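You operate a simulated robot arm through the tools that you are given. There is no shell and no other tool.

You run a simulated two-armed robot. Do the job below in one go: nothing can be reset, and whatever is moved stays where it is left.

JOB
Pick up the carton that says "pads" from the top of the fitting table with one hand, pass it to the other hand and put it on the shelf under the fitting table. Set down upright: carton.

The check looks at the end state, three seconds after you hand in, the way a careful person would. Anything else that was tipped, shoved, dropped, spilled or broken makes it a failure.

ROBOT AND FRAMES
Two 7-joint arms with two-finger parallel grippers on one trunk, on a base that drives. Base frame: it is fixed to the floor where the robot stands at the start and does not move with it; the origin is under the middle of the robot, x ahead of it, y to its left, z up. Units: cm, rad, N and s.
The left shoulder is at the start at [12.4, 17.1, 116.2], the right one opposite. With the tool pointing down near the work surface each hand reaches from about 44 to 92 cm from the robot's upright axis, wherever it stands, measured 20 degrees to its own side. Places, roughly: carton [175, 350, 100]; shelf under the fitting table [190, 350, 20]. Payload 4.4 kg a hand.
Tool frame (each hand has its own): the origin (TCP) lies between the finger pads and is the grasp point; the fingertips stand 2.3 cm ahead of it; z points along the fingers, y is the line along which they close. The gripper opens to 9.4 cm. The fingers are 3.8 cm wide and 1 cm thick; the gripper's body (5.4 by 9.6 cm) begins 3.9 cm behind the TCP.
Orientation is told as [roll, pitch, yaw] about the base's x, y, z axes, in that order, counted from this pose: with the fingers straight down and closing along the base's y, the tool's x points along the base's -x, its y along +y and its z along -z.

CONTROLS
- The arms move only by the tool apply_moves. It takes "left_increments", "right_increments" or both (then of equal length, played together; a hand with none holds still); each is a list that holds one entry, the list of rows, each a list of 6 numbers: the shift along the tool's x, y, z in mm, then the turn, a rotation vector about the tool's x, y, z in rad. In form: [[[x, y, z, ax, ay, az], ...]]. A call has 1 to 20 rows; each row shifts and turns the commanded pose from where the row before left it, along the tool's axes as they then stand. "left_fingers" and "right_fingers" are, for a hand that has rows, the gripper command, from -1 (shut) to 1 (fully open), values between in proportion, set as the call begins (left out, the last holds). Each row takes 0.2 s and may step no farther than 5 cm and 0.15 rad from the row before; otherwise, or with a gripper value out of range, the whole call is refused. Where a pose cannot be reached the arm comes as near as it can. A force on the tool above 40 N (or 10 N above the force at the start of the call, whichever is more), or a blocked arm, ends the call early, and 0.2 s more pass. The fingers move at their own pace (about 7.2 cm/s each) and stop on an object; they squeeze with about 35 N. The grip force told is the motor's: it shows also when the fingers shut on nothing. Time passes only in rows, and 0.2 s behind the last, so rows that do not move let the fingers close. The reply holds the time, the measured pose of the TCP, the force on the tool along the base axes, the opening and the grip force, in the units named above and with some noise, with the torque about the TCP (base axes, N m) and any sound that the robot's microphone picked up.
- Cameras (640 x 400 px; columns grow to the right, rows downward): "scene" is now at [24.1, 0.15, 130.82]; the picture's right is [-0.02, -1.00, 0.00], its down [-0.60, 0.01, -0.80] and it looks along [0.80, -0.01, -0.60] (base axes); focal length 247 px, centre (320, 200). "left" rides on the left gripper at [8.6, -1.6, -7.4] in its tool frame; the picture's right is [0.18, 0.98, 0.00], its down [-0.58, 0.11, -0.81] and it looks along [-0.79, 0.15, 0.59] (tool axes); focal length 243 px, centre (320, 200). "right" rides on the right gripper at [8.6, 1.6, -7.5] in its tool frame; the picture's right is [-0.18, 0.98, 0.00], its down [-0.58, -0.11, -0.81] and it looks along [-0.79, -0.15, 0.59] (tool axes); focal length 243 px, centre (320, 200). There is no depth. A picture from a camera that has moved, and an enlarged one, comes with that camera's place and axes in the base frame and with its lens. The place of the scene camera against the robot may be out by one fixed shift of up to 1.2 cm in any direction.
- grab_frame(camera): a new picture of that camera. It takes no simulated time.
- raise_lower(by): slides the trunk up (or, below 0, down) by that many cm; the arms and the scene camera ride with it, the base frame stays. It gives what a move gives, with no picture.
- steer(legs): drives the robot by 1 to 6 legs, each [ahead, left, turn to the left] in cm, cm and rad, along the robot's own axes; the way and the turn of a leg run together, so that a leg with both is an arc; at most 150 cm and 3.142 rad a leg. The arms and the cameras ride along, it lands a little off, and it stops where it bumps. It gives what a move gives.
- turn_head(pan, tilt): turns the head with the scene camera to pan (to the left, within 1.396 rad either way) and tilt (down, from -0.506 to 1.204), counted from straight ahead of the robot. It gives what a move gives.
- inspect(camera, box): a new picture of the part [left, top, right, bottom] of that camera's present view, enlarged. It takes no simulated time.
- job_done(): hands the job in; it is judged then, once.

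Nothing tells you exact positions but the pictures and the camera data. Unless the task says otherwise, let go and move clear before handing in.

The tools are called after "Request:" as a command line: name --argument value ..., lists and objects as JSON in quotes. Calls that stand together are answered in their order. apply_moves: Moves the arms, as the interface text tells. Its arguments: {"type":"object","properties":{"left_increments":{"type":"array"},"left_fingers":{"type":"number"},"right_increments":{"type":"array"},"right_fingers":{"type":"number"}},"required":[]} The other tools are called the same way: raise_lower (by) slides the trunk up or down; steer (legs) drives the base; turn_head (pan, tilt) turns the head that bears the scene camera; grab_frame (camera) takes a picture; inspect (camera, box) takes an enlarged picture of a part of a camera's view; job_done () hands the job in.

At the start:

```text
time_s: 0.0
left_position: [57.91, 29.79, 115.35]
left_orientation: [0.001, 0.0, 0.0]
left_ft_force: [-0.1, 0.4, 0.5]
left_moment: [-0.01, 0.01, -0.01]
left_opening: 9.4
left_gripper_force: 0.0
right_position: [50.19, -17.02, 105.7]
right_orientation: [0.001, 0.0, 0.0]
right_ft_force: [0.4, 0.5, -0.2]
right_moment: [0.02, 0.02, -0.01]
right_opening: 9.41
right_gripper_force: 0.1
trunk travel left (down, up): [-17.5, 21.3]
robot x, y, heading: [-0.04, -0.09, 0.0]
head pan, tilt: [-0.017, 0.644]
```

scene: 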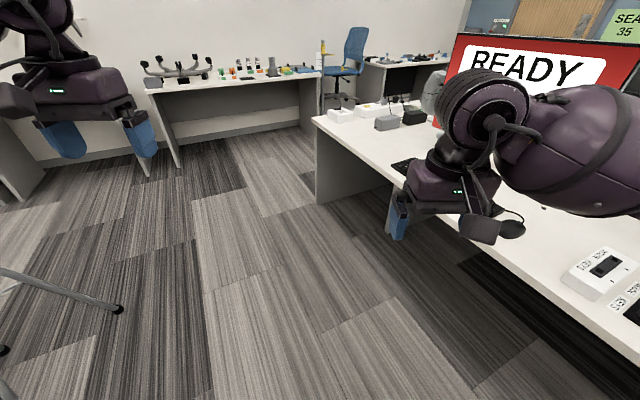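
right: 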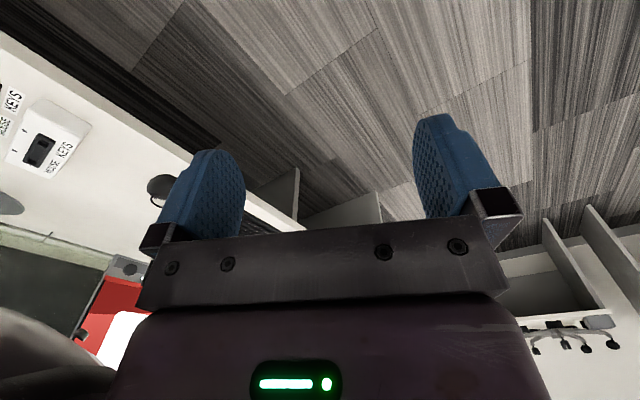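
left: 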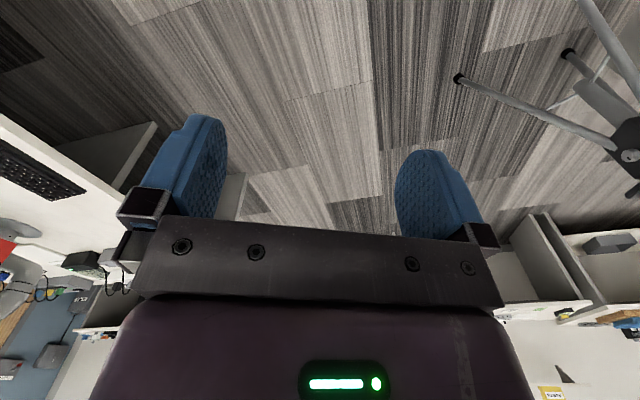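

I see a desk to the right, a table ahead with gadgets, and open floor. The fitting table should be far to my left at about [180, 350], so I will turn the head to look that way first.

Request:
turn_head --pan 1.1 --tilt 0.3

Request:
grab_frame --camera "scene"

```text
time_s: 1.4
left_position: [57.74, 29.78, 115.31]
left_orientation: [-0.001, -0.001, 0.0]
left_ft_force: [-0.6, 0.0, 0.2]
left_moment: [-0.04, -0.03, -0.02]
left_opening: 9.41
left_gripper_force: 0.0
right_position: [50.14, -17.11, 105.82]
right_orientation: [0.0, 0.0, -0.001]
right_ft_force: [-0.6, -0.8, 0.0]
right_moment: [0.01, 0.04, -0.03]
right_opening: 9.4
right_gripper_force: 0.0
trunk travel left (down, up): [-17.5, 21.3]
robot x, y, heading: [0.13, -0.49, -0.002]
head pan, tilt: [1.1, 0.3]
```

```text
taken
camera scene: at [19.65, 8.63, 133.95], right [0.89, -0.45, 0.0], down [-0.13, -0.26, -0.96], along [0.43, 0.85, -0.3], focal length 247 px, centre (320, 200)
```

scene: 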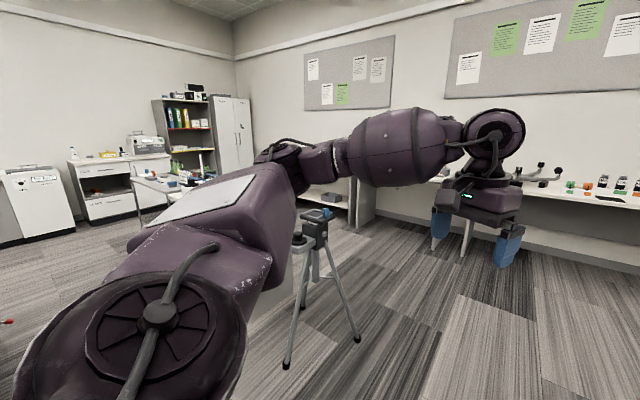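

My left arm blocks the view, and a tripod stands near [75, 125]. I will turn the whole robot left in place so I can see the fitting table straight ahead.

Request:
steer --legs '[[0, 0, 0.9]]'

Request:
turn_head --pan 0.15 --tilt 0.35

Request:
grab_frame --camera "scene"

```text
time_s: 4.1
left_position: [12.89, 63.69, 115.31]
left_orientation: [0.001, -0.001, 0.894]
left_ft_force: [0.0, 0.2, 0.0]
left_moment: [0.02, -0.01, 0.02]
left_opening: 9.41
left_gripper_force: 0.0
right_position: [44.75, 28.37, 105.84]
right_orientation: [-0.001, 0.0, 0.893]
right_ft_force: [-0.4, 0.0, -0.1]
right_moment: [0.0, 0.04, -0.02]
right_opening: 9.41
right_gripper_force: 0.0
trunk travel left (down, up): [-17.5, 21.3]
robot x, y, heading: [-0.06, 0.44, 0.893]
head pan, tilt: [1.1, 0.3]
```

```text
time_s: 5.3
left_position: [12.93, 63.68, 115.39]
left_orientation: [0.0, -0.001, 0.894]
left_ft_force: [-0.4, -1.1, 0.6]
left_moment: [0.01, -0.02, 0.0]
left_opening: 9.42
left_gripper_force: 0.1
right_position: [44.62, 28.36, 105.83]
right_orientation: [0.002, -0.001, 0.894]
right_ft_force: [-0.7, 1.0, 0.3]
right_moment: [0.0, -0.03, 0.0]
right_opening: 9.41
right_gripper_force: 0.0
trunk travel left (down, up): [-17.5, 21.3]
robot x, y, heading: [0.16, -0.02, 0.893]
head pan, tilt: [0.15, 0.351]
```

```text
taken
camera scene: at [14.36, 20.28, 133.48], right [0.86, -0.5, 0.0], down [-0.17, -0.3, -0.94], along [0.47, 0.81, -0.34], focal length 247 px, centre (320, 200)
```

scene: 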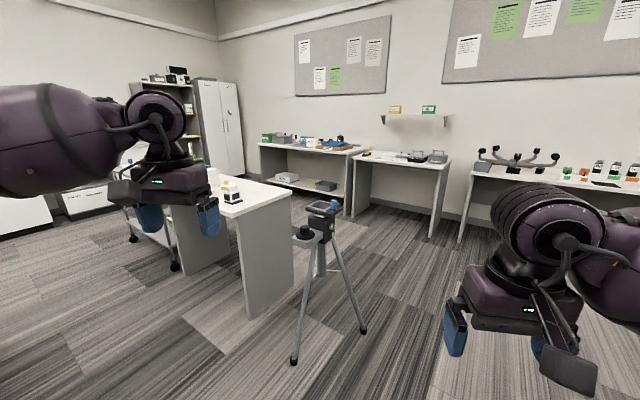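

The fitting table with a shelf beneath is visible at about pixel (310,165), between a shelving unit and another table; a tripod and a white bench stand between. I will look at it enlarged.

Request:
inspect --camera "scene" --box '[240, 90, 480, 240]'

Request:
inspect --camera "scene" --box '[250, 120, 380, 200]'

```text
2.67 times, centred on (360, 165) of scene
camera zoom: at [14.36, 20.28, 133.48], right [0.86, -0.5, 0.0], down [-0.17, -0.3, -0.94], along [0.47, 0.81, -0.34], focal length 658 px, centre (213, 293)
```

zoom: 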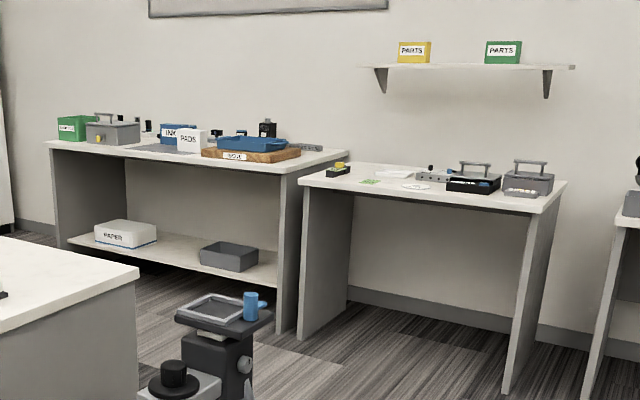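

```text
4.92 times, centred on (315, 160) of scene
camera zoom: at [14.36, 20.28, 133.48], right [0.86, -0.5, 0.0], down [-0.17, -0.3, -0.94], along [0.47, 0.81, -0.34], focal length 1216 px, centre (345, 397)
```

zoom: 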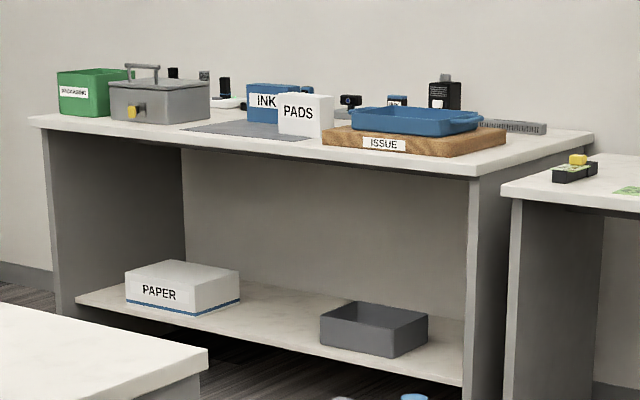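

The PADS carton stands near the front edge of the fitting table (top about 82 cm high, front edge from about [197,270] to [131,424]), and the shelf below has a free gap between a PAPER box and a grey bin. I'll square up to the room (heading ~0.40), drive ahead past the tripod, then check before sliding left.

Request:
steer --legs '[[0, 0, -0.493], [90, 0, 0]]'

Request:
turn_head --pan 0.9 --tilt 0.5

Request:
grab_frame --camera "scene"

Request:
turn_head --pan 0.0 --tilt 0.5

Request:
grab_frame --camera "scene"

```text
time_s: 11.4
left_position: [124.68, 85.0, 115.36]
left_orientation: [0.001, 0.0, 0.399]
left_ft_force: [0.4, -0.5, -0.9]
left_moment: [0.01, -0.02, -0.02]
left_opening: 9.4
left_gripper_force: 0.1
right_position: [135.92, 38.74, 105.84]
right_orientation: [-0.001, 0.002, 0.4]
right_ft_force: [0.0, -0.6, 0.3]
right_moment: [0.02, -0.04, 0.02]
right_opening: 9.41
right_gripper_force: 0.1
trunk travel left (down, up): [-17.5, 21.3]
robot x, y, heading: [83.33, 34.89, 0.4]
head pan, tilt: [0.15, 0.351]
```

```text
time_s: 12.5
left_position: [124.58, 84.93, 115.3]
left_orientation: [0.0, 0.002, 0.399]
left_ft_force: [0.6, -0.4, 0.2]
left_moment: [0.0, -0.01, 0.0]
left_opening: 9.42
left_gripper_force: 0.0
right_position: [135.9, 38.72, 105.77]
right_orientation: [0.0, 0.0, 0.4]
right_ft_force: [-0.3, -0.2, -0.4]
right_moment: [-0.03, 0.0, 0.0]
right_opening: 9.42
right_gripper_force: 0.0
trunk travel left (down, up): [-17.5, 21.3]
robot x, y, heading: [82.89, 35.16, 0.397]
head pan, tilt: [0.901, 0.499]
```

```text
taken
camera scene: at [99.67, 50.02, 132.12], right [0.96, -0.27, 0.0], down [-0.13, -0.46, -0.88], along [0.23, 0.85, -0.48], focal length 247 px, centre (320, 200)
```

scene: 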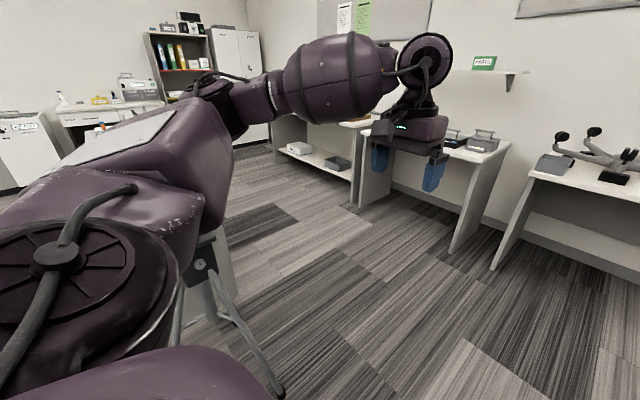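

```text
time_s: 13.7
left_position: [124.61, 84.95, 115.28]
left_orientation: [0.001, 0.0, 0.4]
left_ft_force: [-0.5, 1.6, 0.6]
left_moment: [0.01, 0.01, 0.01]
left_opening: 9.4
left_gripper_force: 0.1
right_position: [135.93, 38.8, 105.78]
right_orientation: [0.001, 0.0, 0.398]
right_ft_force: [-0.1, -0.4, 0.1]
right_moment: [0.02, 0.0, 0.02]
right_opening: 9.4
right_gripper_force: 0.0
trunk travel left (down, up): [-17.5, 21.3]
robot x, y, heading: [83.06, 34.79, 0.398]
head pan, tilt: [0.0, 0.499]
```

```text
taken
camera scene: at [105.61, 44.8, 132.11], right [0.39, -0.92, 0.0], down [-0.44, -0.19, -0.88], along [0.81, 0.34, -0.48], focal length 247 px, centre (320, 200)
```

scene: 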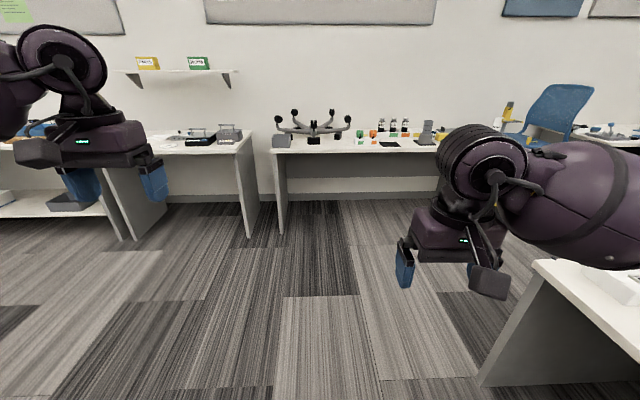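

The room is square to my heading now, and the way ahead is clear. I'll drive ahead about 105 cm, then slide left about 240 cm along the aisle in front of the fitting table.

Request:
steer --legs '[[105, 0, 0], [0, 120, 0], [0, 110, 0]]'

Request:
turn_head --pan 0.0 --tilt 0.6

Request:
grab_frame --camera "scene"

```text
time_s: 39.0
left_position: [132.46, 336.96, 115.34]
left_orientation: [0.001, 0.001, 0.404]
left_ft_force: [-0.3, 0.1, -0.3]
left_moment: [-0.01, 0.03, 0.0]
left_opening: 9.39
left_gripper_force: 0.2
right_position: [143.96, 290.83, 105.85]
right_orientation: [-0.001, 0.001, 0.404]
right_ft_force: [0.2, -0.4, 0.3]
right_moment: [0.0, -0.02, -0.02]
right_opening: 9.38
right_gripper_force: 0.2
trunk travel left (down, up): [-17.5, 21.3]
robot x, y, heading: [91.1, 286.99, 0.408]
head pan, tilt: [0.0, 0.499]
```

```text
time_s: 39.6
left_position: [132.44, 336.98, 115.34]
left_orientation: [0.001, 0.0, 0.405]
left_ft_force: [-0.3, -0.3, 0.1]
left_moment: [-0.01, 0.02, 0.02]
left_opening: 9.39
left_gripper_force: 0.0
right_position: [143.86, 290.7, 105.73]
right_orientation: [0.0, -0.002, 0.405]
right_ft_force: [0.2, 0.0, 1.1]
right_moment: [-0.01, -0.03, 0.0]
right_opening: 9.41
right_gripper_force: 0.0
trunk travel left (down, up): [-17.5, 21.3]
robot x, y, heading: [90.98, 286.82, 0.404]
head pan, tilt: [0.0, 0.6]
```

```text
taken
camera scene: at [113.36, 296.62, 131.21], right [0.39, -0.92, 0.0], down [-0.52, -0.22, -0.83], along [0.76, 0.32, -0.56], focal length 247 px, centre (320, 200)
```

scene: 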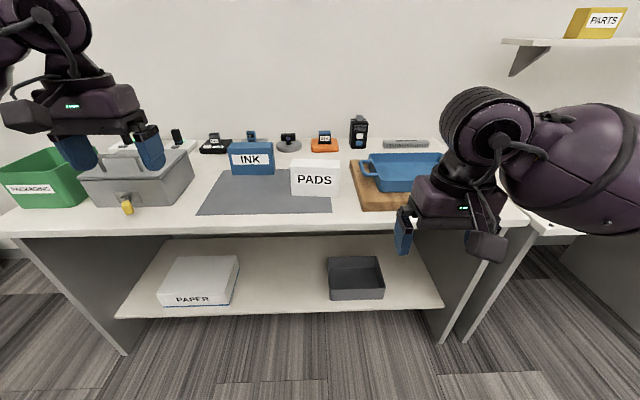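

I'm now in front of the fitting table. The PADS carton is almost straight ahead near the front; INK box is just behind-left, and a blue tray on an ISSUE board right of it. I'll zoom in for measurements.

Request:
inspect --camera "scene" --box '[220, 130, 380, 230]'

Request:
inspect --camera "scene" --box '[120, 220, 440, 420]'

```text
4.00 times, centred on (300, 180) of scene
camera zoom: at [113.36, 296.62, 131.21], right [0.39, -0.92, 0.0], down [-0.52, -0.22, -0.83], along [0.76, 0.32, -0.56], focal length 988 px, centre (400, 280)
```

zoom: 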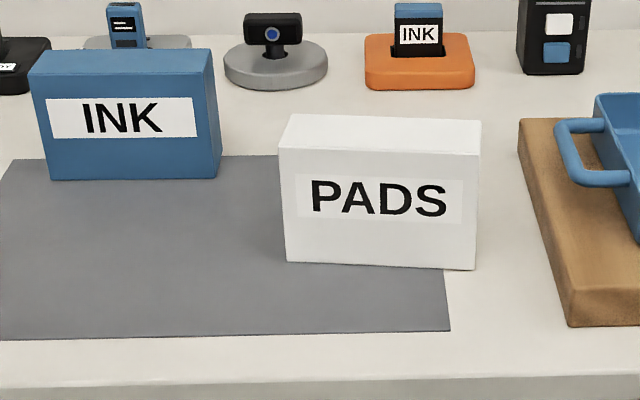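

```text
refused: 420 is not a number from 0 to 400
```

The carton measures about 18 cm wide, 7 cm deep and 12 cm high, so it has to be grasped across its 7 cm depth. Now a zoom on the shelf underneath.

Request:
inspect --camera "scene" --box '[100, 220, 388, 400]'

Request:
inspect --camera "scene" --box '[300, 200, 540, 350]'

Request:
inspect --camera "scene" --box '[0, 130, 240, 280]'

```text
2.22 times, centred on (244, 310) of scene
camera zoom: at [113.36, 296.62, 131.21], right [0.39, -0.92, 0.0], down [-0.52, -0.22, -0.83], along [0.76, 0.32, -0.56], focal length 549 px, centre (489, -44)
```

zoom: 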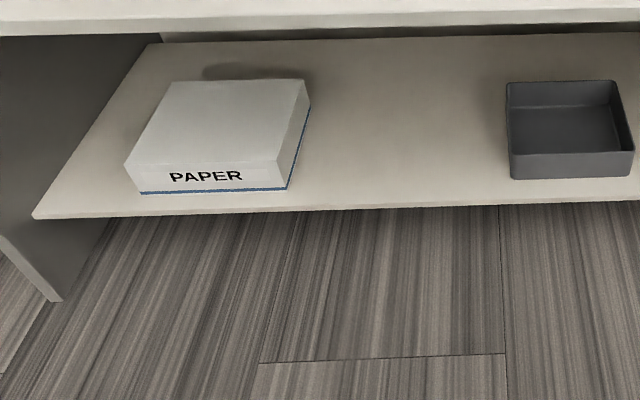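

```text
2.67 times, centred on (420, 275) of scene
camera zoom: at [113.36, 296.62, 131.21], right [0.39, -0.92, 0.0], down [-0.52, -0.22, -0.83], along [0.76, 0.32, -0.56], focal length 658 px, centre (53, 0)
```

zoom: 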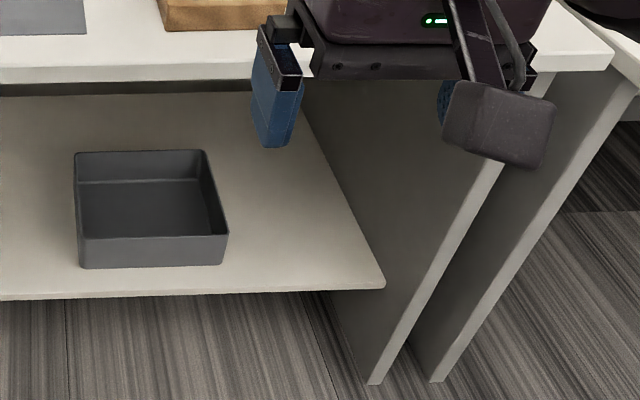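

```text
2.67 times, centred on (120, 205) of scene
camera zoom: at [113.36, 296.62, 131.21], right [0.39, -0.92, 0.0], down [-0.52, -0.22, -0.83], along [0.76, 0.32, -0.56], focal length 658 px, centre (853, 187)
```

zoom: 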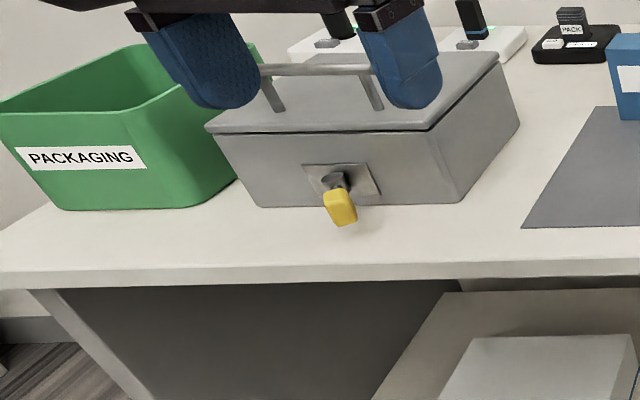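

The table is turned about 0.04 rad left of my heading; its front edge is ~83 cm ahead and the shelf top is at about z≈22, with a free gap between the grey bin and the PAPER box. I'll align with the table and come closer, stopping short to take a picture.

Request:
steer --legs '[[0, 0, 0.042], [28, 13, 0]]'

Request:
turn_head --pan 0.0 --tilt 0.75

Request:
grab_frame --camera "scene"

Request:
grab_frame --camera "right"

Request:
grab_frame --camera "left"

```text
time_s: 42.1
left_position: [149.92, 362.53, 115.34]
left_orientation: [0.0, 0.001, 0.446]
left_ft_force: [0.4, 0.8, -0.2]
left_moment: [0.02, -0.01, 0.02]
left_opening: 9.37
left_gripper_force: 0.1
right_position: [163.32, 316.92, 105.87]
right_orientation: [0.001, 0.0, 0.447]
right_ft_force: [-0.2, -0.4, -0.8]
right_moment: [-0.01, -0.01, -0.01]
right_opening: 9.41
right_gripper_force: 0.0
trunk travel left (down, up): [-17.5, 21.3]
robot x, y, heading: [110.53, 310.27, 0.449]
head pan, tilt: [0.0, 0.6]
```

```text
time_s: 42.8
left_position: [150.0, 362.35, 115.32]
left_orientation: [0.0, 0.001, 0.445]
left_ft_force: [0.3, 0.6, -0.3]
left_moment: [0.02, -0.04, 0.01]
left_opening: 9.4
left_gripper_force: 0.0
right_position: [163.28, 316.89, 105.83]
right_orientation: [0.001, 0.001, 0.446]
right_ft_force: [0.2, -0.1, -0.5]
right_moment: [-0.01, -0.02, -0.04]
right_opening: 9.41
right_gripper_force: 0.1
trunk travel left (down, up): [-17.5, 21.3]
robot x, y, heading: [110.8, 310.38, 0.446]
head pan, tilt: [0.0, 0.75]
```

```text
taken
camera scene: at [132.09, 321.04, 129.92], right [0.43, -0.9, 0.0], down [-0.61, -0.29, -0.73], along [0.66, 0.32, -0.68], focal length 247 px, centre (320, 200)
```

scene: 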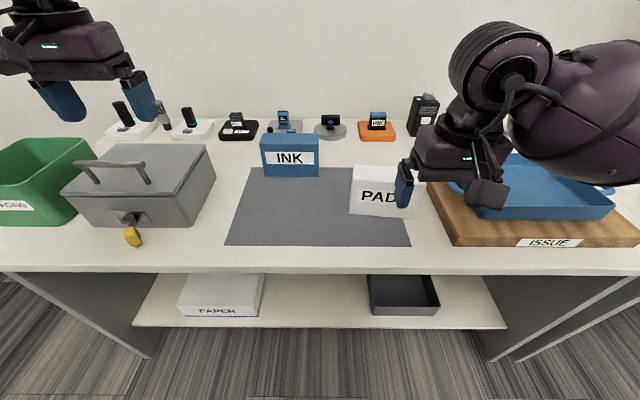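

```text
taken
camera right: at [154.8, 314.45, 113.37], right [-0.26, 0.97, 0.0], down [0.57, 0.15, 0.81], along [0.78, 0.21, -0.59], focal length 243 px, centre (320, 200)
```

right: 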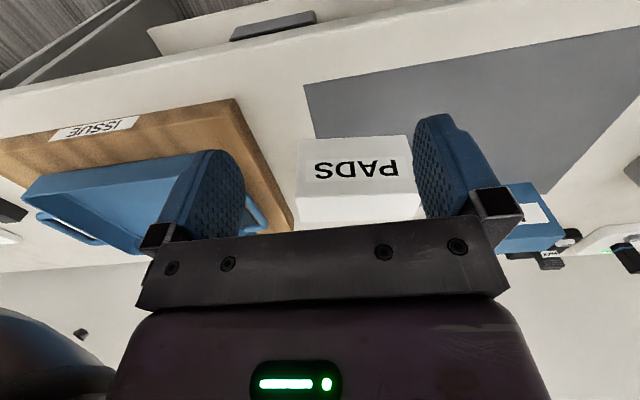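

```text
taken
camera left: at [142.8, 357.27, 122.77], right [-0.59, 0.81, 0.0], down [0.48, 0.35, 0.81], along [0.65, 0.48, -0.59], focal length 243 px, centre (320, 200)
```

left: 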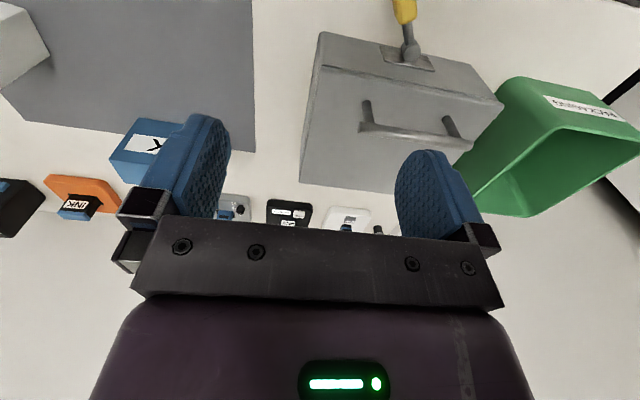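

The robot is now square to the table; cross-checking scene and right-hand cameras puts the table top around z≈82–85 and the carton front centre near [178, 326], turned to about 0.31 rad. It's within the right hand's reach (~75 cm), so I'll turn the right wrist so the fingers close across the carton's depth, and look again.

Request:
apply_moves --right_increments '[[[0, 0, -5, 0, 0, -0.1434], [0, 0, -5, 0, 0, -0.1434], [0, 0, -5, 0, 0, -0.1434], [0, 0, -5, 0, 0, -0.1434], [0, 0, -5, 0, 0, -0.1434], [0, 0, -5, 0, 0, -0.1434], [0, 0, -5, 0, 0, -0.1434], [0, 0, -5, 0, 0, -0.1434], [0, 0, 0, 0, 0, -0.1434], [0, 0, 0, 0, 0, -0.1434], [0, 0, 0, 0, 0, 0]]]' --right_fingers 1

Request:
grab_frame --camera "right"

Request:
grab_frame --camera "scene"

```text
time_s: 45.2
left_position: [150.05, 362.5, 115.3]
left_orientation: [-0.001, 0.0, 0.447]
left_ft_force: [0.7, 0.6, 0.8]
left_moment: [-0.01, -0.03, -0.02]
left_opening: 9.38
left_gripper_force: 0.0
right_position: [161.51, 317.58, 110.1]
right_orientation: [0.0, 0.0, 1.834]
right_ft_force: [-0.5, 0.3, -0.6]
right_moment: [0.01, 0.0, 0.0]
right_opening: 9.39
right_gripper_force: 0.1
right hand out of reach, approached as far as the arm can: row 10
trunk travel left (down, up): [-17.5, 21.3]
robot x, y, heading: [110.85, 310.53, 0.451]
head pan, tilt: [0.0, 0.75]
```

```text
taken
camera right: at [162.26, 308.77, 117.67], right [-1.0, -0.08, 0.0], down [-0.05, 0.59, 0.81], along [-0.06, 0.8, -0.59], focal length 243 px, centre (320, 200)
```

right: 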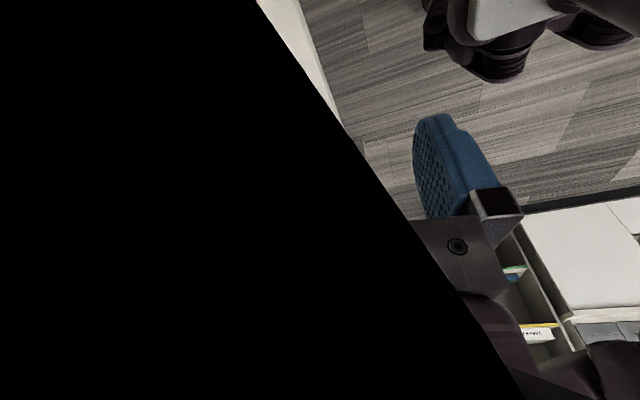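

```text
taken
camera scene: at [132.11, 321.05, 129.91], right [0.43, -0.9, 0.0], down [-0.62, -0.29, -0.73], along [0.66, 0.32, -0.68], focal length 247 px, centre (320, 200)
```

scene: 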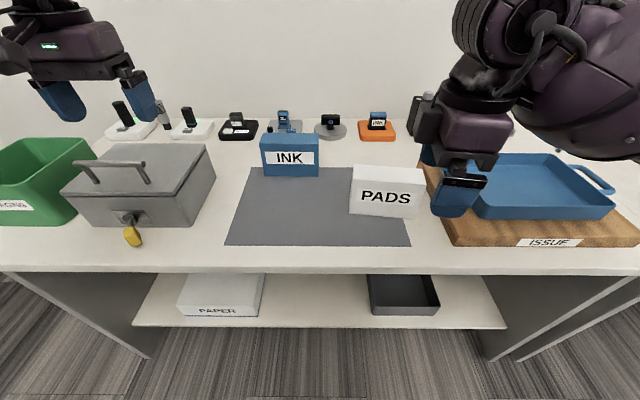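

The right wrist runs into its limit near yaw 1.83 and a link blocks its camera there. I'll test turning that wrist the other way (still high above and in front of the carton) to see whether that side has more freedom.

Request:
apply_moves --right_increments '[[[0, 0, 0, 0, 0, 0.14], [0, 0, 0, 0, 0, 0.14], [0, 0, 0, 0, 0, 0.14], [0, 0, 0, 0, 0, 0.14], [0, 0, 0, 0, 0, 0.14], [0, 0, 0, 0, 0, 0.14], [0, 0, 0, 0, 0, 0.14], [0, 0, 0, 0, 0, 0.14], [0, 0, 0, 0, 0, 0.14], [0, 0, 0, 0, 0, 0.14], [0, 0, 0, 0, 0, 0.14], [0, 0, 0, 0, 0, 0.14], [0, 0, 0, 0, 0, 0.14], [0, 0, 0, 0, 0, 0.14], [0, 0, 0, 0, 0, 0.14], [0, 0, 0, 0, 0, 0.14], [0, 0, 0, 0, 0, 0.14], [0, 0, 0, 0, 0, 0.14], [0, 0, 0, 0, 0, 0.14]]]'

Request:
grab_frame --camera "right"

Request:
grab_frame --camera "scene"

```text
time_s: 49.2
left_position: [149.95, 362.5, 115.34]
left_orientation: [0.002, 0.001, 0.447]
left_ft_force: [-0.5, 0.0, -0.4]
left_moment: [-0.01, 0.02, -0.04]
left_opening: 9.42
left_gripper_force: 0.0
right_position: [161.59, 317.52, 110.14]
right_orientation: [0.002, 0.002, -0.78]
right_ft_force: [0.3, 0.8, 0.3]
right_moment: [-0.01, 0.02, -0.03]
right_opening: 9.39
right_gripper_force: 0.2
trunk travel left (down, up): [-17.5, 21.3]
robot x, y, heading: [110.67, 310.42, 0.448]
head pan, tilt: [0.0, 0.75]
```

```text
taken
camera right: at [156.57, 324.75, 117.67], right [0.82, 0.57, 0.0], down [0.34, -0.49, 0.81], along [0.46, -0.66, -0.59], focal length 243 px, centre (320, 200)
```

right: 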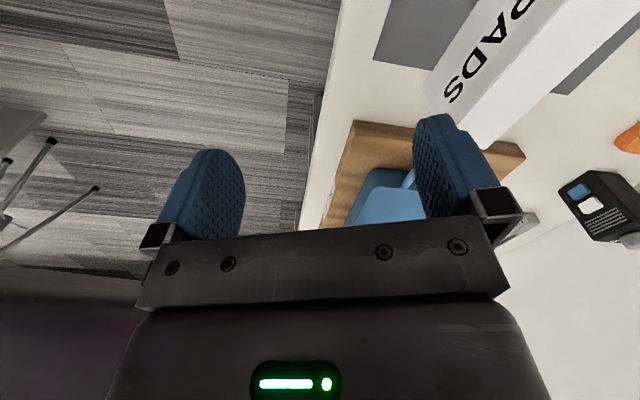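

```text
taken
camera scene: at [132.09, 321.04, 129.92], right [0.43, -0.9, 0.0], down [-0.61, -0.29, -0.73], along [0.66, 0.32, -0.68], focal length 247 px, centre (320, 200)
```

scene: 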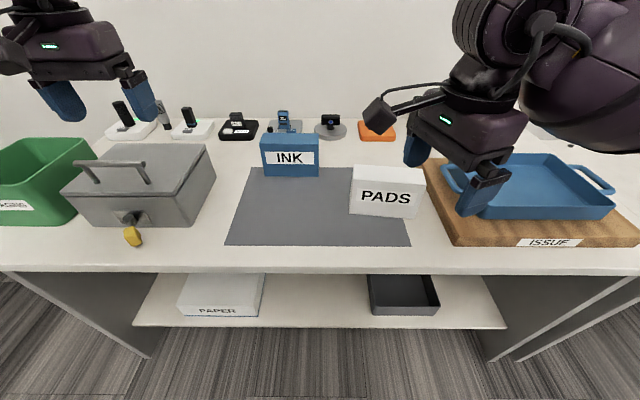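

Turning this way worked freely to yaw −0.78. I'll go on to −1.26, which lines the fingers up with the carton's depth.

Request:
apply_moves --right_increments '[[[0, 0, 0, 0, 0, 0.12], [0, 0, 0, 0, 0, 0.12], [0, 0, 0, 0, 0, 0.12], [0, 0, 0, 0, 0, 0.12], [0, 0, 0, 0, 0, 0]]]'

Request:
grab_frame --camera "right"

Request:
grab_frame --camera "scene"

```text
time_s: 50.4
left_position: [149.97, 362.48, 115.32]
left_orientation: [0.0, -0.002, 0.447]
left_ft_force: [0.5, 0.1, 0.9]
left_moment: [0.0, 0.01, 0.0]
left_opening: 9.39
left_gripper_force: 0.0
right_position: [161.6, 317.61, 110.17]
right_orientation: [-0.001, -0.001, -1.26]
right_ft_force: [0.0, -0.4, 0.5]
right_moment: [0.0, -0.04, -0.02]
right_opening: 9.39
right_gripper_force: 0.1
trunk travel left (down, up): [-17.5, 21.3]
robot x, y, heading: [110.64, 310.73, 0.45]
head pan, tilt: [0.0, 0.75]
```

```text
taken
camera right: at [160.47, 326.26, 117.68], right [0.99, 0.13, 0.0], down [0.07, -0.59, 0.81], along [0.1, -0.8, -0.59], focal length 243 px, centre (320, 200)
```

right: 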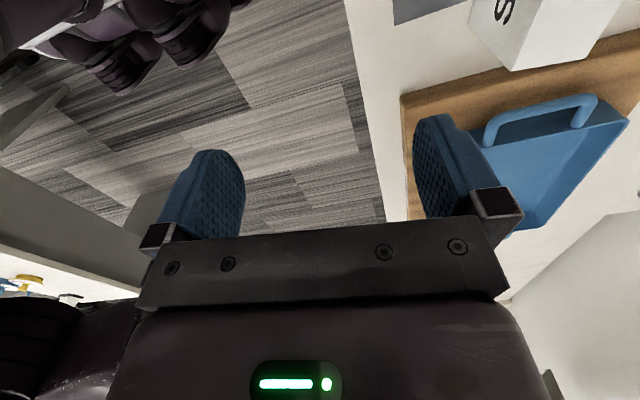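

```text
taken
camera scene: at [132.1, 321.04, 129.92], right [0.43, -0.9, 0.0], down [-0.61, -0.29, -0.73], along [0.66, 0.32, -0.68], focal length 247 px, centre (320, 200)
```

scene: 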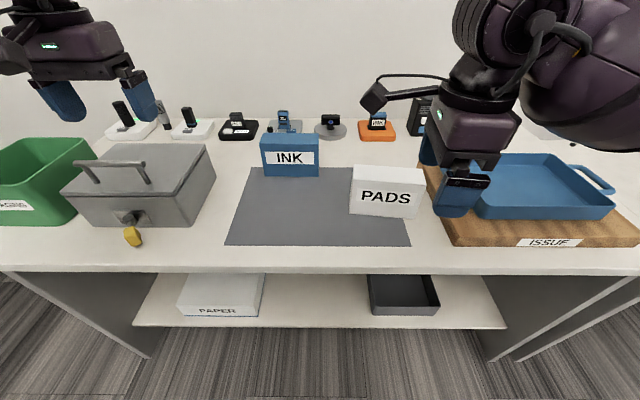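

The wrist reaches the wanted yaw −1.26 without trouble. Now a close look at the carton for exact corners.

Request:
inspect --camera "scene" --box '[330, 150, 458, 230]'

Request:
inspect --camera "scene" --box '[480, 200, 640, 300]'

```text
5.00 times, centred on (394, 190) of scene
camera zoom: at [132.1, 321.04, 129.92], right [0.43, -0.9, 0.0], down [-0.61, -0.29, -0.73], along [0.66, 0.32, -0.68], focal length 1235 px, centre (-50, 250)
```

zoom: 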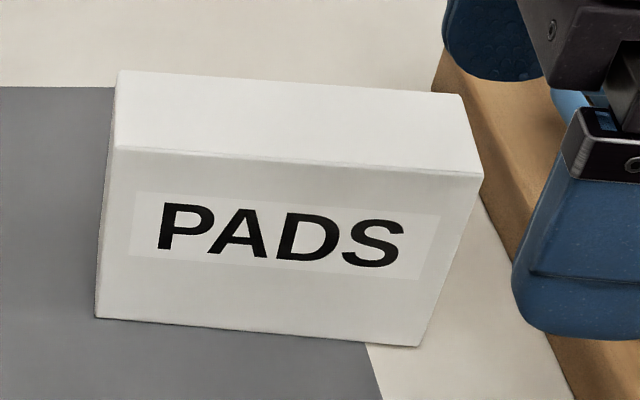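

```text
4.00 times, centred on (560, 250) of scene
camera zoom: at [132.1, 321.04, 129.92], right [0.43, -0.9, 0.0], down [-0.61, -0.29, -0.73], along [0.66, 0.32, -0.68], focal length 988 px, centre (-640, 0)
```

zoom: 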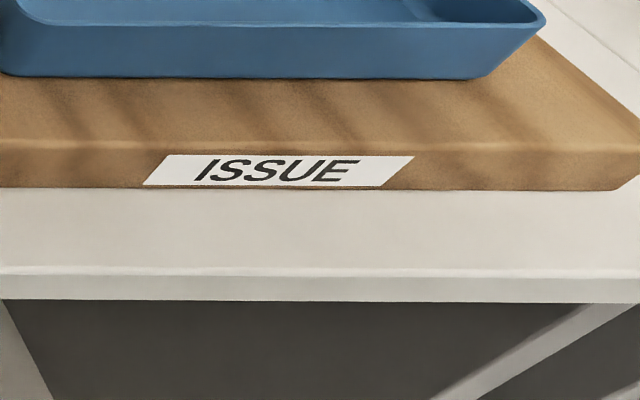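

The carton works out to about 16–17 × 6–6.5 × 11–12 cm, centre near [181, 327], right end beside the ISSUE board. I'll bring the open right hand high over the carton's right half (tips ~12 cm above its top) and look with the hand camera.

Request:
apply_moves --right_increments '[[[-2, 35, 0, 0, 0, 0], [-2, 35, 0, 0, 0, 0], [-2, 35, 0, 0, 0, 0], [-2, 35, 0, 0, 0, 0], [-2, 35, 0, 0, 0, 0], [-3, 35, 0, 0, 0, 0], [0, 0, 0, 0, 0, 0]]]'

Request:
grab_frame --camera "right"

Request:
grab_frame --camera "scene"

```text
time_s: 52.0
left_position: [149.96, 362.34, 115.37]
left_orientation: [0.001, 0.0, 0.446]
left_ft_force: [0.1, -1.1, -0.5]
left_moment: [-0.02, 0.0, 0.02]
left_opening: 9.4
left_gripper_force: 0.0
right_position: [181.86, 322.7, 110.15]
right_orientation: [0.001, 0.001, -1.258]
right_ft_force: [0.1, 0.3, 0.8]
right_moment: [-0.02, -0.01, 0.02]
right_opening: 9.4
right_gripper_force: 0.0
trunk travel left (down, up): [-17.5, 21.3]
robot x, y, heading: [110.56, 310.26, 0.447]
head pan, tilt: [0.0, 0.75]
```

```text
taken
camera right: at [180.72, 331.36, 117.73], right [0.99, 0.13, 0.0], down [0.07, -0.59, 0.81], along [0.1, -0.8, -0.59], focal length 243 px, centre (320, 200)
```

right: 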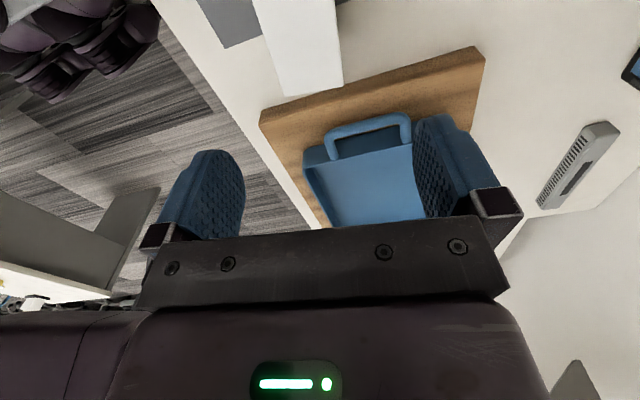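

```text
taken
camera scene: at [132.07, 321.02, 129.93], right [0.43, -0.9, 0.0], down [-0.61, -0.29, -0.73], along [0.66, 0.32, -0.68], focal length 247 px, centre (320, 200)
```

scene: 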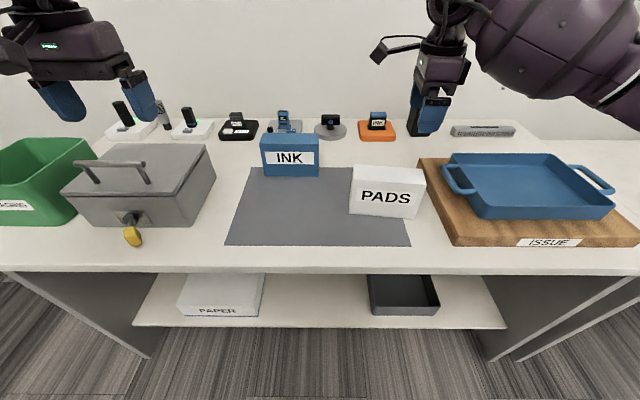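

The hand camera now shows the carton top edge, which fixes things: table top ≈85, carton top ≈96, carton about 16×6×11 with its right-end centre at about [181.3, 319.1]. I'll centre the fingers over it and come down to just above the top, then check.

Request:
apply_moves --right_increments '[[[6, -13, 0, 0, 0, -0.012], [0, 0, 25, 0, 0, 0], [0, 0, 25, 0, 0, 0], [0, 0, 25, 0, 0, 0], [0, 0, 15, 0, 0, 0], [0, 0, 0, 0, 0, 0]]]'

Request:
grab_frame --camera "right"

Request:
inspect --camera "scene" --box '[310, 100, 502, 220]'

```text
time_s: 53.4
left_position: [149.93, 362.39, 115.35]
left_orientation: [0.001, 0.0, 0.447]
left_ft_force: [0.2, 0.2, -0.1]
left_moment: [-0.02, -0.01, -0.04]
left_opening: 9.4
left_gripper_force: 0.1
right_position: [180.49, 323.01, 101.02]
right_orientation: [0.0, 0.0, -1.245]
right_ft_force: [-0.3, -0.6, -0.3]
right_moment: [-0.04, 0.0, 0.0]
right_opening: 9.41
right_gripper_force: 0.1
trunk travel left (down, up): [-17.5, 21.3]
robot x, y, heading: [110.3, 310.4, 0.447]
head pan, tilt: [0.0, 0.75]
```

```text
taken
camera right: at [179.3, 331.66, 108.66], right [0.99, 0.14, 0.0], down [0.08, -0.59, 0.81], along [0.11, -0.8, -0.59], focal length 243 px, centre (320, 200)
```

right: 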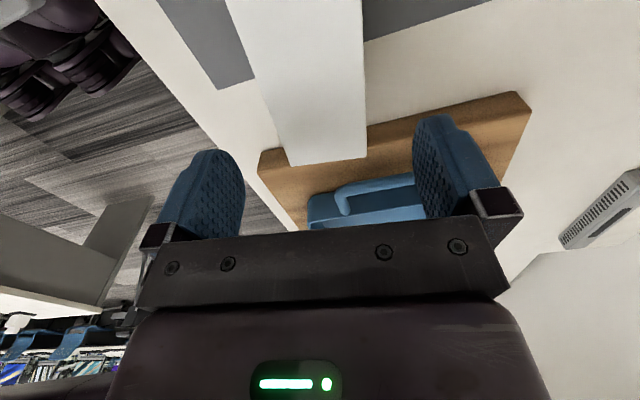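

```text
3.33 times, centred on (406, 160) of scene
camera zoom: at [132.08, 321.04, 129.93], right [0.43, -0.9, 0.0], down [-0.61, -0.29, -0.73], along [0.66, 0.32, -0.68], focal length 823 px, centre (33, 333)
```

zoom: 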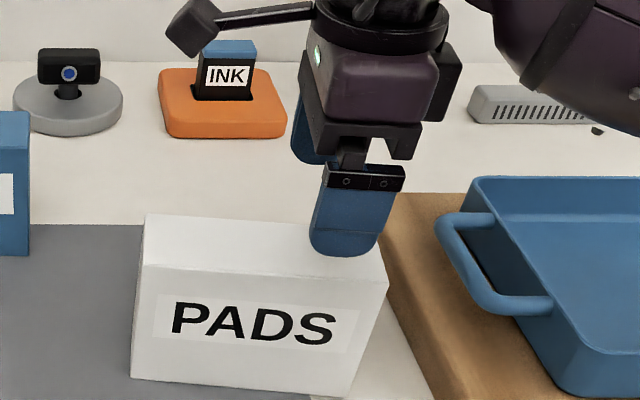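

The carton's right end sits centred between the fingers (within ~2 mm) and aligned. Coming down about 7.6 cm so the fingers straddle the carton with the palm still clear of its top.

Request:
apply_moves --right_increments '[[[0, -1, 19, 0, 0, 0], [0, 0, 19, 0, 0, 0], [0, 0, 19, 0, 0, 0], [0, 0, 19, 0, 0, 0], [0, 0, 0, 0, 0, 0]]]'

Request:
grab_frame --camera "right"

Request:
inspect --camera "scene" --box '[310, 100, 502, 220]'

```text
time_s: 54.6
left_position: [149.92, 362.48, 115.44]
left_orientation: [0.001, 0.0, 0.447]
left_ft_force: [0.6, -1.0, -0.4]
left_moment: [0.01, 0.0, -0.02]
left_opening: 9.43
left_gripper_force: 0.1
right_position: [180.48, 322.91, 93.47]
right_orientation: [-0.001, 0.0, -1.245]
right_ft_force: [0.0, -0.1, 0.2]
right_moment: [0.02, -0.01, 0.03]
right_opening: 9.42
right_gripper_force: 0.1
trunk travel left (down, up): [-17.5, 21.3]
robot x, y, heading: [110.81, 310.51, 0.449]
head pan, tilt: [0.0, 0.75]
```

```text
taken
camera right: at [179.17, 331.59, 101.07], right [0.99, 0.14, 0.0], down [0.08, -0.59, 0.81], along [0.11, -0.8, -0.59], focal length 243 px, centre (320, 200)
```

right: 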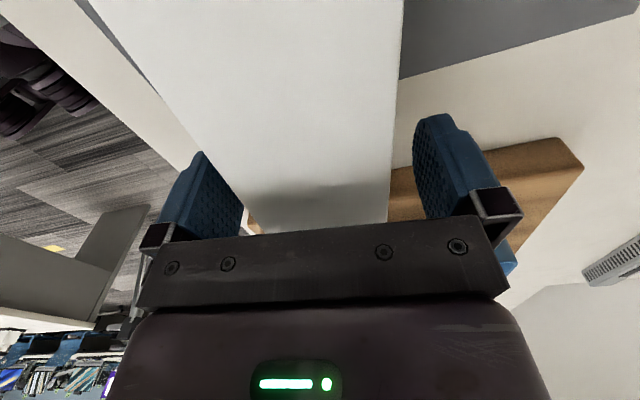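

```text
3.33 times, centred on (406, 160) of scene
camera zoom: at [132.07, 321.04, 129.93], right [0.43, -0.9, 0.0], down [-0.61, -0.29, -0.73], along [0.66, 0.32, -0.68], focal length 823 px, centre (33, 333)
```

zoom: 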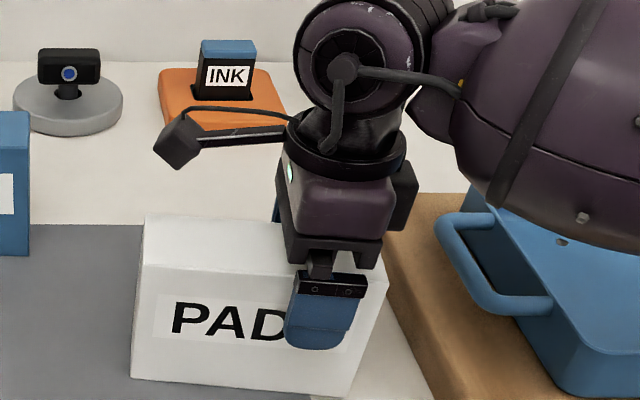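

Fingers straddle the carton, no contact force. Closing the right gripper now.

Request:
apply_moves --right_increments '[[[0, 0, 0, 0, 0, 0], [0, 0, 0, 0, 0, 0], [0, 0, 0, 0, 0, 0], [0, 0, 0, 0, 0, 0], [0, 0, 0, 0, 0, 0], [0, 0, 0, 0, 0, 0]]]' --right_fingers -1

Request:
grab_frame --camera "right"

```text
time_s: 56.0
left_position: [150.02, 362.33, 115.31]
left_orientation: [-0.002, 0.0, 0.446]
left_ft_force: [0.1, 0.1, 0.7]
left_moment: [-0.04, -0.01, 0.02]
left_opening: 9.39
left_gripper_force: 0.2
right_position: [180.43, 322.88, 93.47]
right_orientation: [-0.001, -0.002, -1.246]
right_ft_force: [-2.9, -1.4, -0.3]
right_moment: [-0.11, 0.08, 0.09]
right_opening: 5.99
right_gripper_force: 35.0
trunk travel left (down, up): [-17.5, 21.3]
robot x, y, heading: [110.66, 310.55, 0.446]
head pan, tilt: [0.0, 0.75]
```

```text
taken
camera right: at [179.17, 331.59, 101.05], right [0.99, 0.14, 0.0], down [0.08, -0.59, 0.81], along [0.11, -0.8, -0.59], focal length 243 px, centre (320, 200)
```

right: 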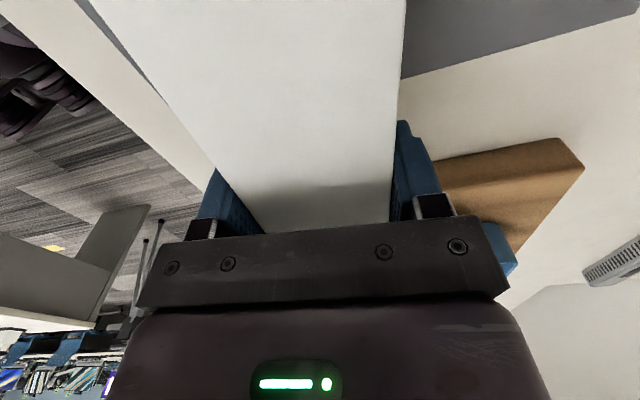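

The gripper stopped at 5.99 cm, so the carton is 6 cm deep and held. A small lift first to feel the weight and check it doesn't tip.

Request:
apply_moves --right_increments '[[[0, 0, -5, 0, 0, 0], [0, 0, -10, 0, 0, 0], [0, 0, -15, 0, 0, 0], [0, 0, 0, 0, 0, 0], [0, 0, 0, 0, 0, 0]]]'

Request:
inspect --camera "scene" --box '[310, 100, 502, 220]'

Request:
grab_frame --camera "right"

```text
time_s: 57.2
left_position: [149.93, 362.43, 115.4]
left_orientation: [0.0, 0.001, 0.446]
left_ft_force: [0.5, 0.2, 0.3]
left_moment: [0.04, 0.0, 0.0]
left_opening: 9.39
left_gripper_force: 0.1
right_position: [180.32, 322.79, 96.36]
right_orientation: [0.0, 0.001, -1.246]
right_ft_force: [-1.2, -1.5, -2.7]
right_moment: [-0.12, -0.02, 0.0]
right_opening: 5.98
right_gripper_force: 35.1
trunk travel left (down, up): [-17.5, 21.3]
robot x, y, heading: [110.88, 310.27, 0.446]
head pan, tilt: [0.0, 0.75]
```

```text
3.33 times, centred on (406, 160) of scene
camera zoom: at [132.11, 321.05, 129.91], right [0.43, -0.9, 0.0], down [-0.62, -0.29, -0.73], along [0.66, 0.32, -0.68], focal length 823 px, centre (33, 333)
```

zoom: 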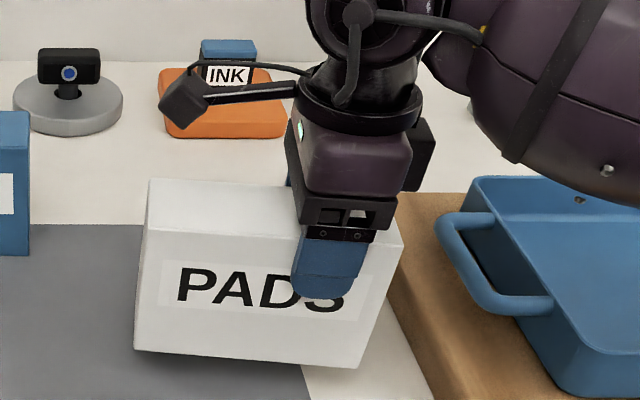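

```text
taken
camera right: at [179.19, 331.57, 104.01], right [0.99, 0.14, 0.0], down [0.08, -0.59, 0.81], along [0.11, -0.8, -0.59], focal length 243 px, centre (320, 200)
```

right: 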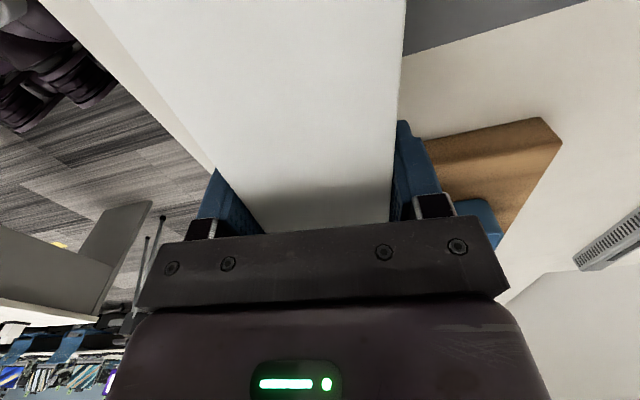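

The carton hangs level and weighs only about 3 N. I'll lift it well clear of everything on the table, then back away from the table before the hand-over.

Request:
apply_moves --right_increments '[[[0, 0, -25, 0, 0, 0], [0, 0, -25, 0, 0, 0], [0, 0, -25, 0, 0, 0], [0, 0, -25, 0, 0, 0], [0, 0, -25, 0, 0, 0], [0, 0, -25, 0, 0, 0], [0, 0, 0, 0, 0, 0]]]'

Request:
grab_frame --camera "scene"

```text
time_s: 58.8
left_position: [149.9, 362.37, 115.29]
left_orientation: [0.001, 0.001, 0.447]
left_ft_force: [-0.1, 0.2, 1.0]
left_moment: [-0.04, 0.02, 0.02]
left_opening: 9.38
left_gripper_force: 0.0
right_position: [180.46, 322.98, 111.46]
right_orientation: [-0.001, 0.001, -1.245]
right_ft_force: [-0.9, -0.3, -2.3]
right_moment: [-0.12, -0.03, 0.05]
right_opening: 5.97
right_gripper_force: 35.0
trunk travel left (down, up): [-17.5, 21.3]
robot x, y, heading: [111.04, 310.27, 0.442]
head pan, tilt: [0.0, 0.75]
```

```text
taken
camera scene: at [132.17, 321.06, 129.89], right [0.43, -0.9, 0.0], down [-0.62, -0.29, -0.73], along [0.66, 0.32, -0.68], focal length 247 px, centre (320, 200)
```

scene: 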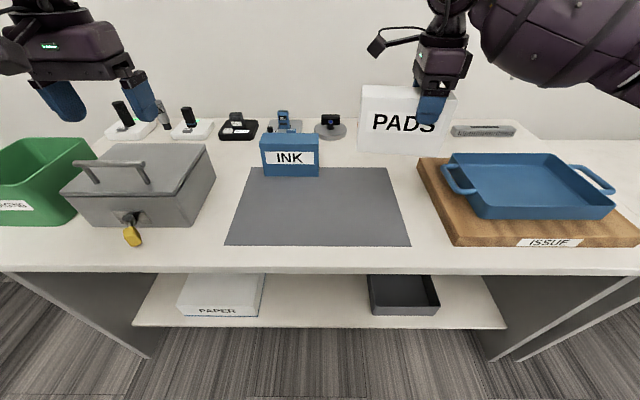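

Carton is clear above everything. Backing away 30 cm (to where I stood before).

Request:
steer --legs '[[-30, 0, 0]]'

Request:
grab_frame --camera "scene"

```text
time_s: 60.9
left_position: [123.02, 349.48, 115.41]
left_orientation: [0.0, 0.0, 0.447]
left_ft_force: [-0.1, 1.0, 0.0]
left_moment: [-0.02, -0.01, 0.01]
left_opening: 9.41
left_gripper_force: 0.0
right_position: [153.32, 310.03, 111.45]
right_orientation: [0.001, 0.0, -1.246]
right_ft_force: [-0.5, 0.2, -2.5]
right_moment: [-0.09, -0.04, -0.01]
right_opening: 5.97
right_gripper_force: 34.7
trunk travel left (down, up): [-17.5, 21.3]
robot x, y, heading: [83.82, 297.39, 0.448]
head pan, tilt: [0.0, 0.75]
```

```text
taken
camera scene: at [105.08, 308.09, 129.91], right [0.43, -0.9, 0.0], down [-0.61, -0.29, -0.73], along [0.66, 0.32, -0.68], focal length 247 px, centre (320, 200)
```

scene: 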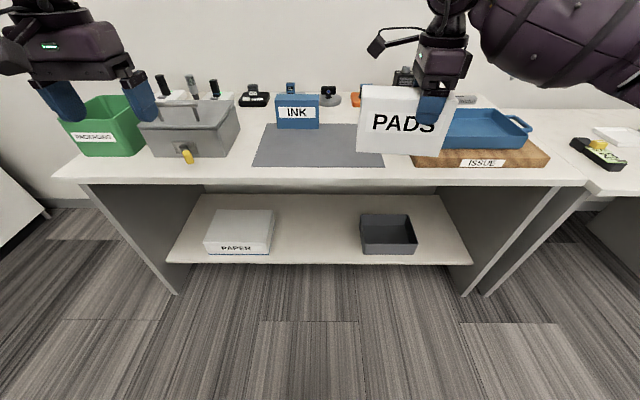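

Backed off cleanly, with a good view of the whole table. Now I bring the carton to the hand-over spot in front of my chest and yaw it so its free (left) end faces the left hand.

Request:
apply_moves --right_increments '[[[31, -12, 0, 0, 0, 0], [31, -12, 0, 0, 0, 0], [31, -12, 0, 0, 0, 0], [31, -12, 0, 0, 0, 0], [30, -11, 0, 0, 0, 0], [0, 0, 0, 0, 0, -0.1], [0, 0, 0, 0, 0, -0.12], [0, 0, 0, 0, 0, -0.12], [0, 0, 0, 0, 0, -0.12], [0, 0, 0, 0, 0, -0.12], [0, 0, 0, 0, 0, -0.12], [0, 0, 0, 0, 0, -0.09], [0, 0, 0, 0, 0, 0]]]'

Request:
turn_head --pan 0.0 --tilt 0.5

Request:
grab_frame --camera "scene"

Request:
grab_frame --camera "left"

```text
time_s: 63.7
left_position: [123.02, 349.58, 115.33]
left_orientation: [0.0, 0.0, 0.446]
left_ft_force: [0.4, -0.8, 0.2]
left_moment: [0.01, -0.02, -0.01]
left_opening: 9.41
left_gripper_force: 0.0
right_position: [143.05, 322.64, 111.27]
right_orientation: [0.001, 0.002, -0.455]
right_ft_force: [-0.4, 0.1, -3.0]
right_moment: [-0.04, -0.11, 0.03]
right_opening: 5.98
right_gripper_force: 34.8
trunk travel left (down, up): [-17.5, 21.3]
robot x, y, heading: [84.02, 297.55, 0.447]
head pan, tilt: [0.0, 0.75]
```

```text
time_s: 64.4
left_position: [122.99, 349.47, 115.38]
left_orientation: [0.0, -0.002, 0.446]
left_ft_force: [-0.4, 0.3, -0.2]
left_moment: [0.0, -0.01, 0.03]
left_opening: 9.38
left_gripper_force: 0.3
right_position: [142.92, 322.69, 111.39]
right_orientation: [0.0, 0.001, -0.456]
right_ft_force: [-0.3, 0.2, -3.5]
right_moment: [-0.03, -0.09, 0.0]
right_opening: 5.98
right_gripper_force: 35.3
trunk travel left (down, up): [-17.5, 21.3]
robot x, y, heading: [83.97, 297.5, 0.446]
head pan, tilt: [0.0, 0.499]
```

```text
taken
camera scene: at [105.83, 308.46, 132.1], right [0.43, -0.9, 0.0], down [-0.43, -0.21, -0.88], along [0.79, 0.38, -0.48], focal length 247 px, centre (320, 200)
```

scene: 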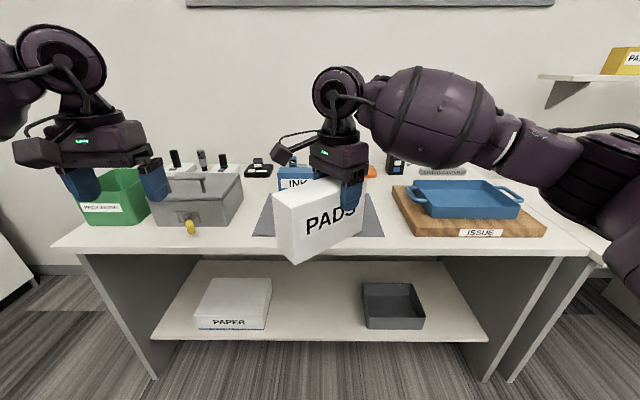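

```text
taken
camera left: at [115.82, 344.34, 122.74], right [-0.59, 0.81, 0.0], down [0.48, 0.35, 0.81], along [0.65, 0.48, -0.59], focal length 243 px, centre (320, 200)
```

left: 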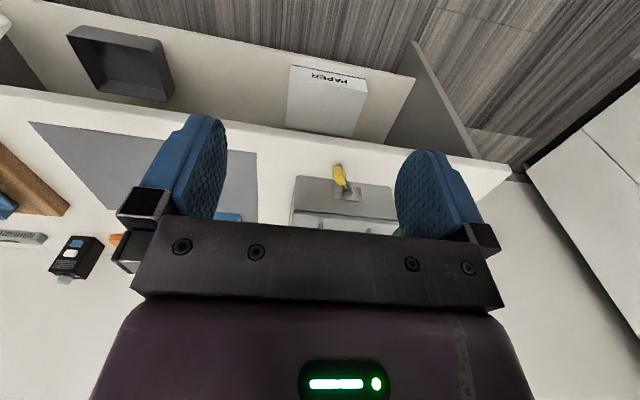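

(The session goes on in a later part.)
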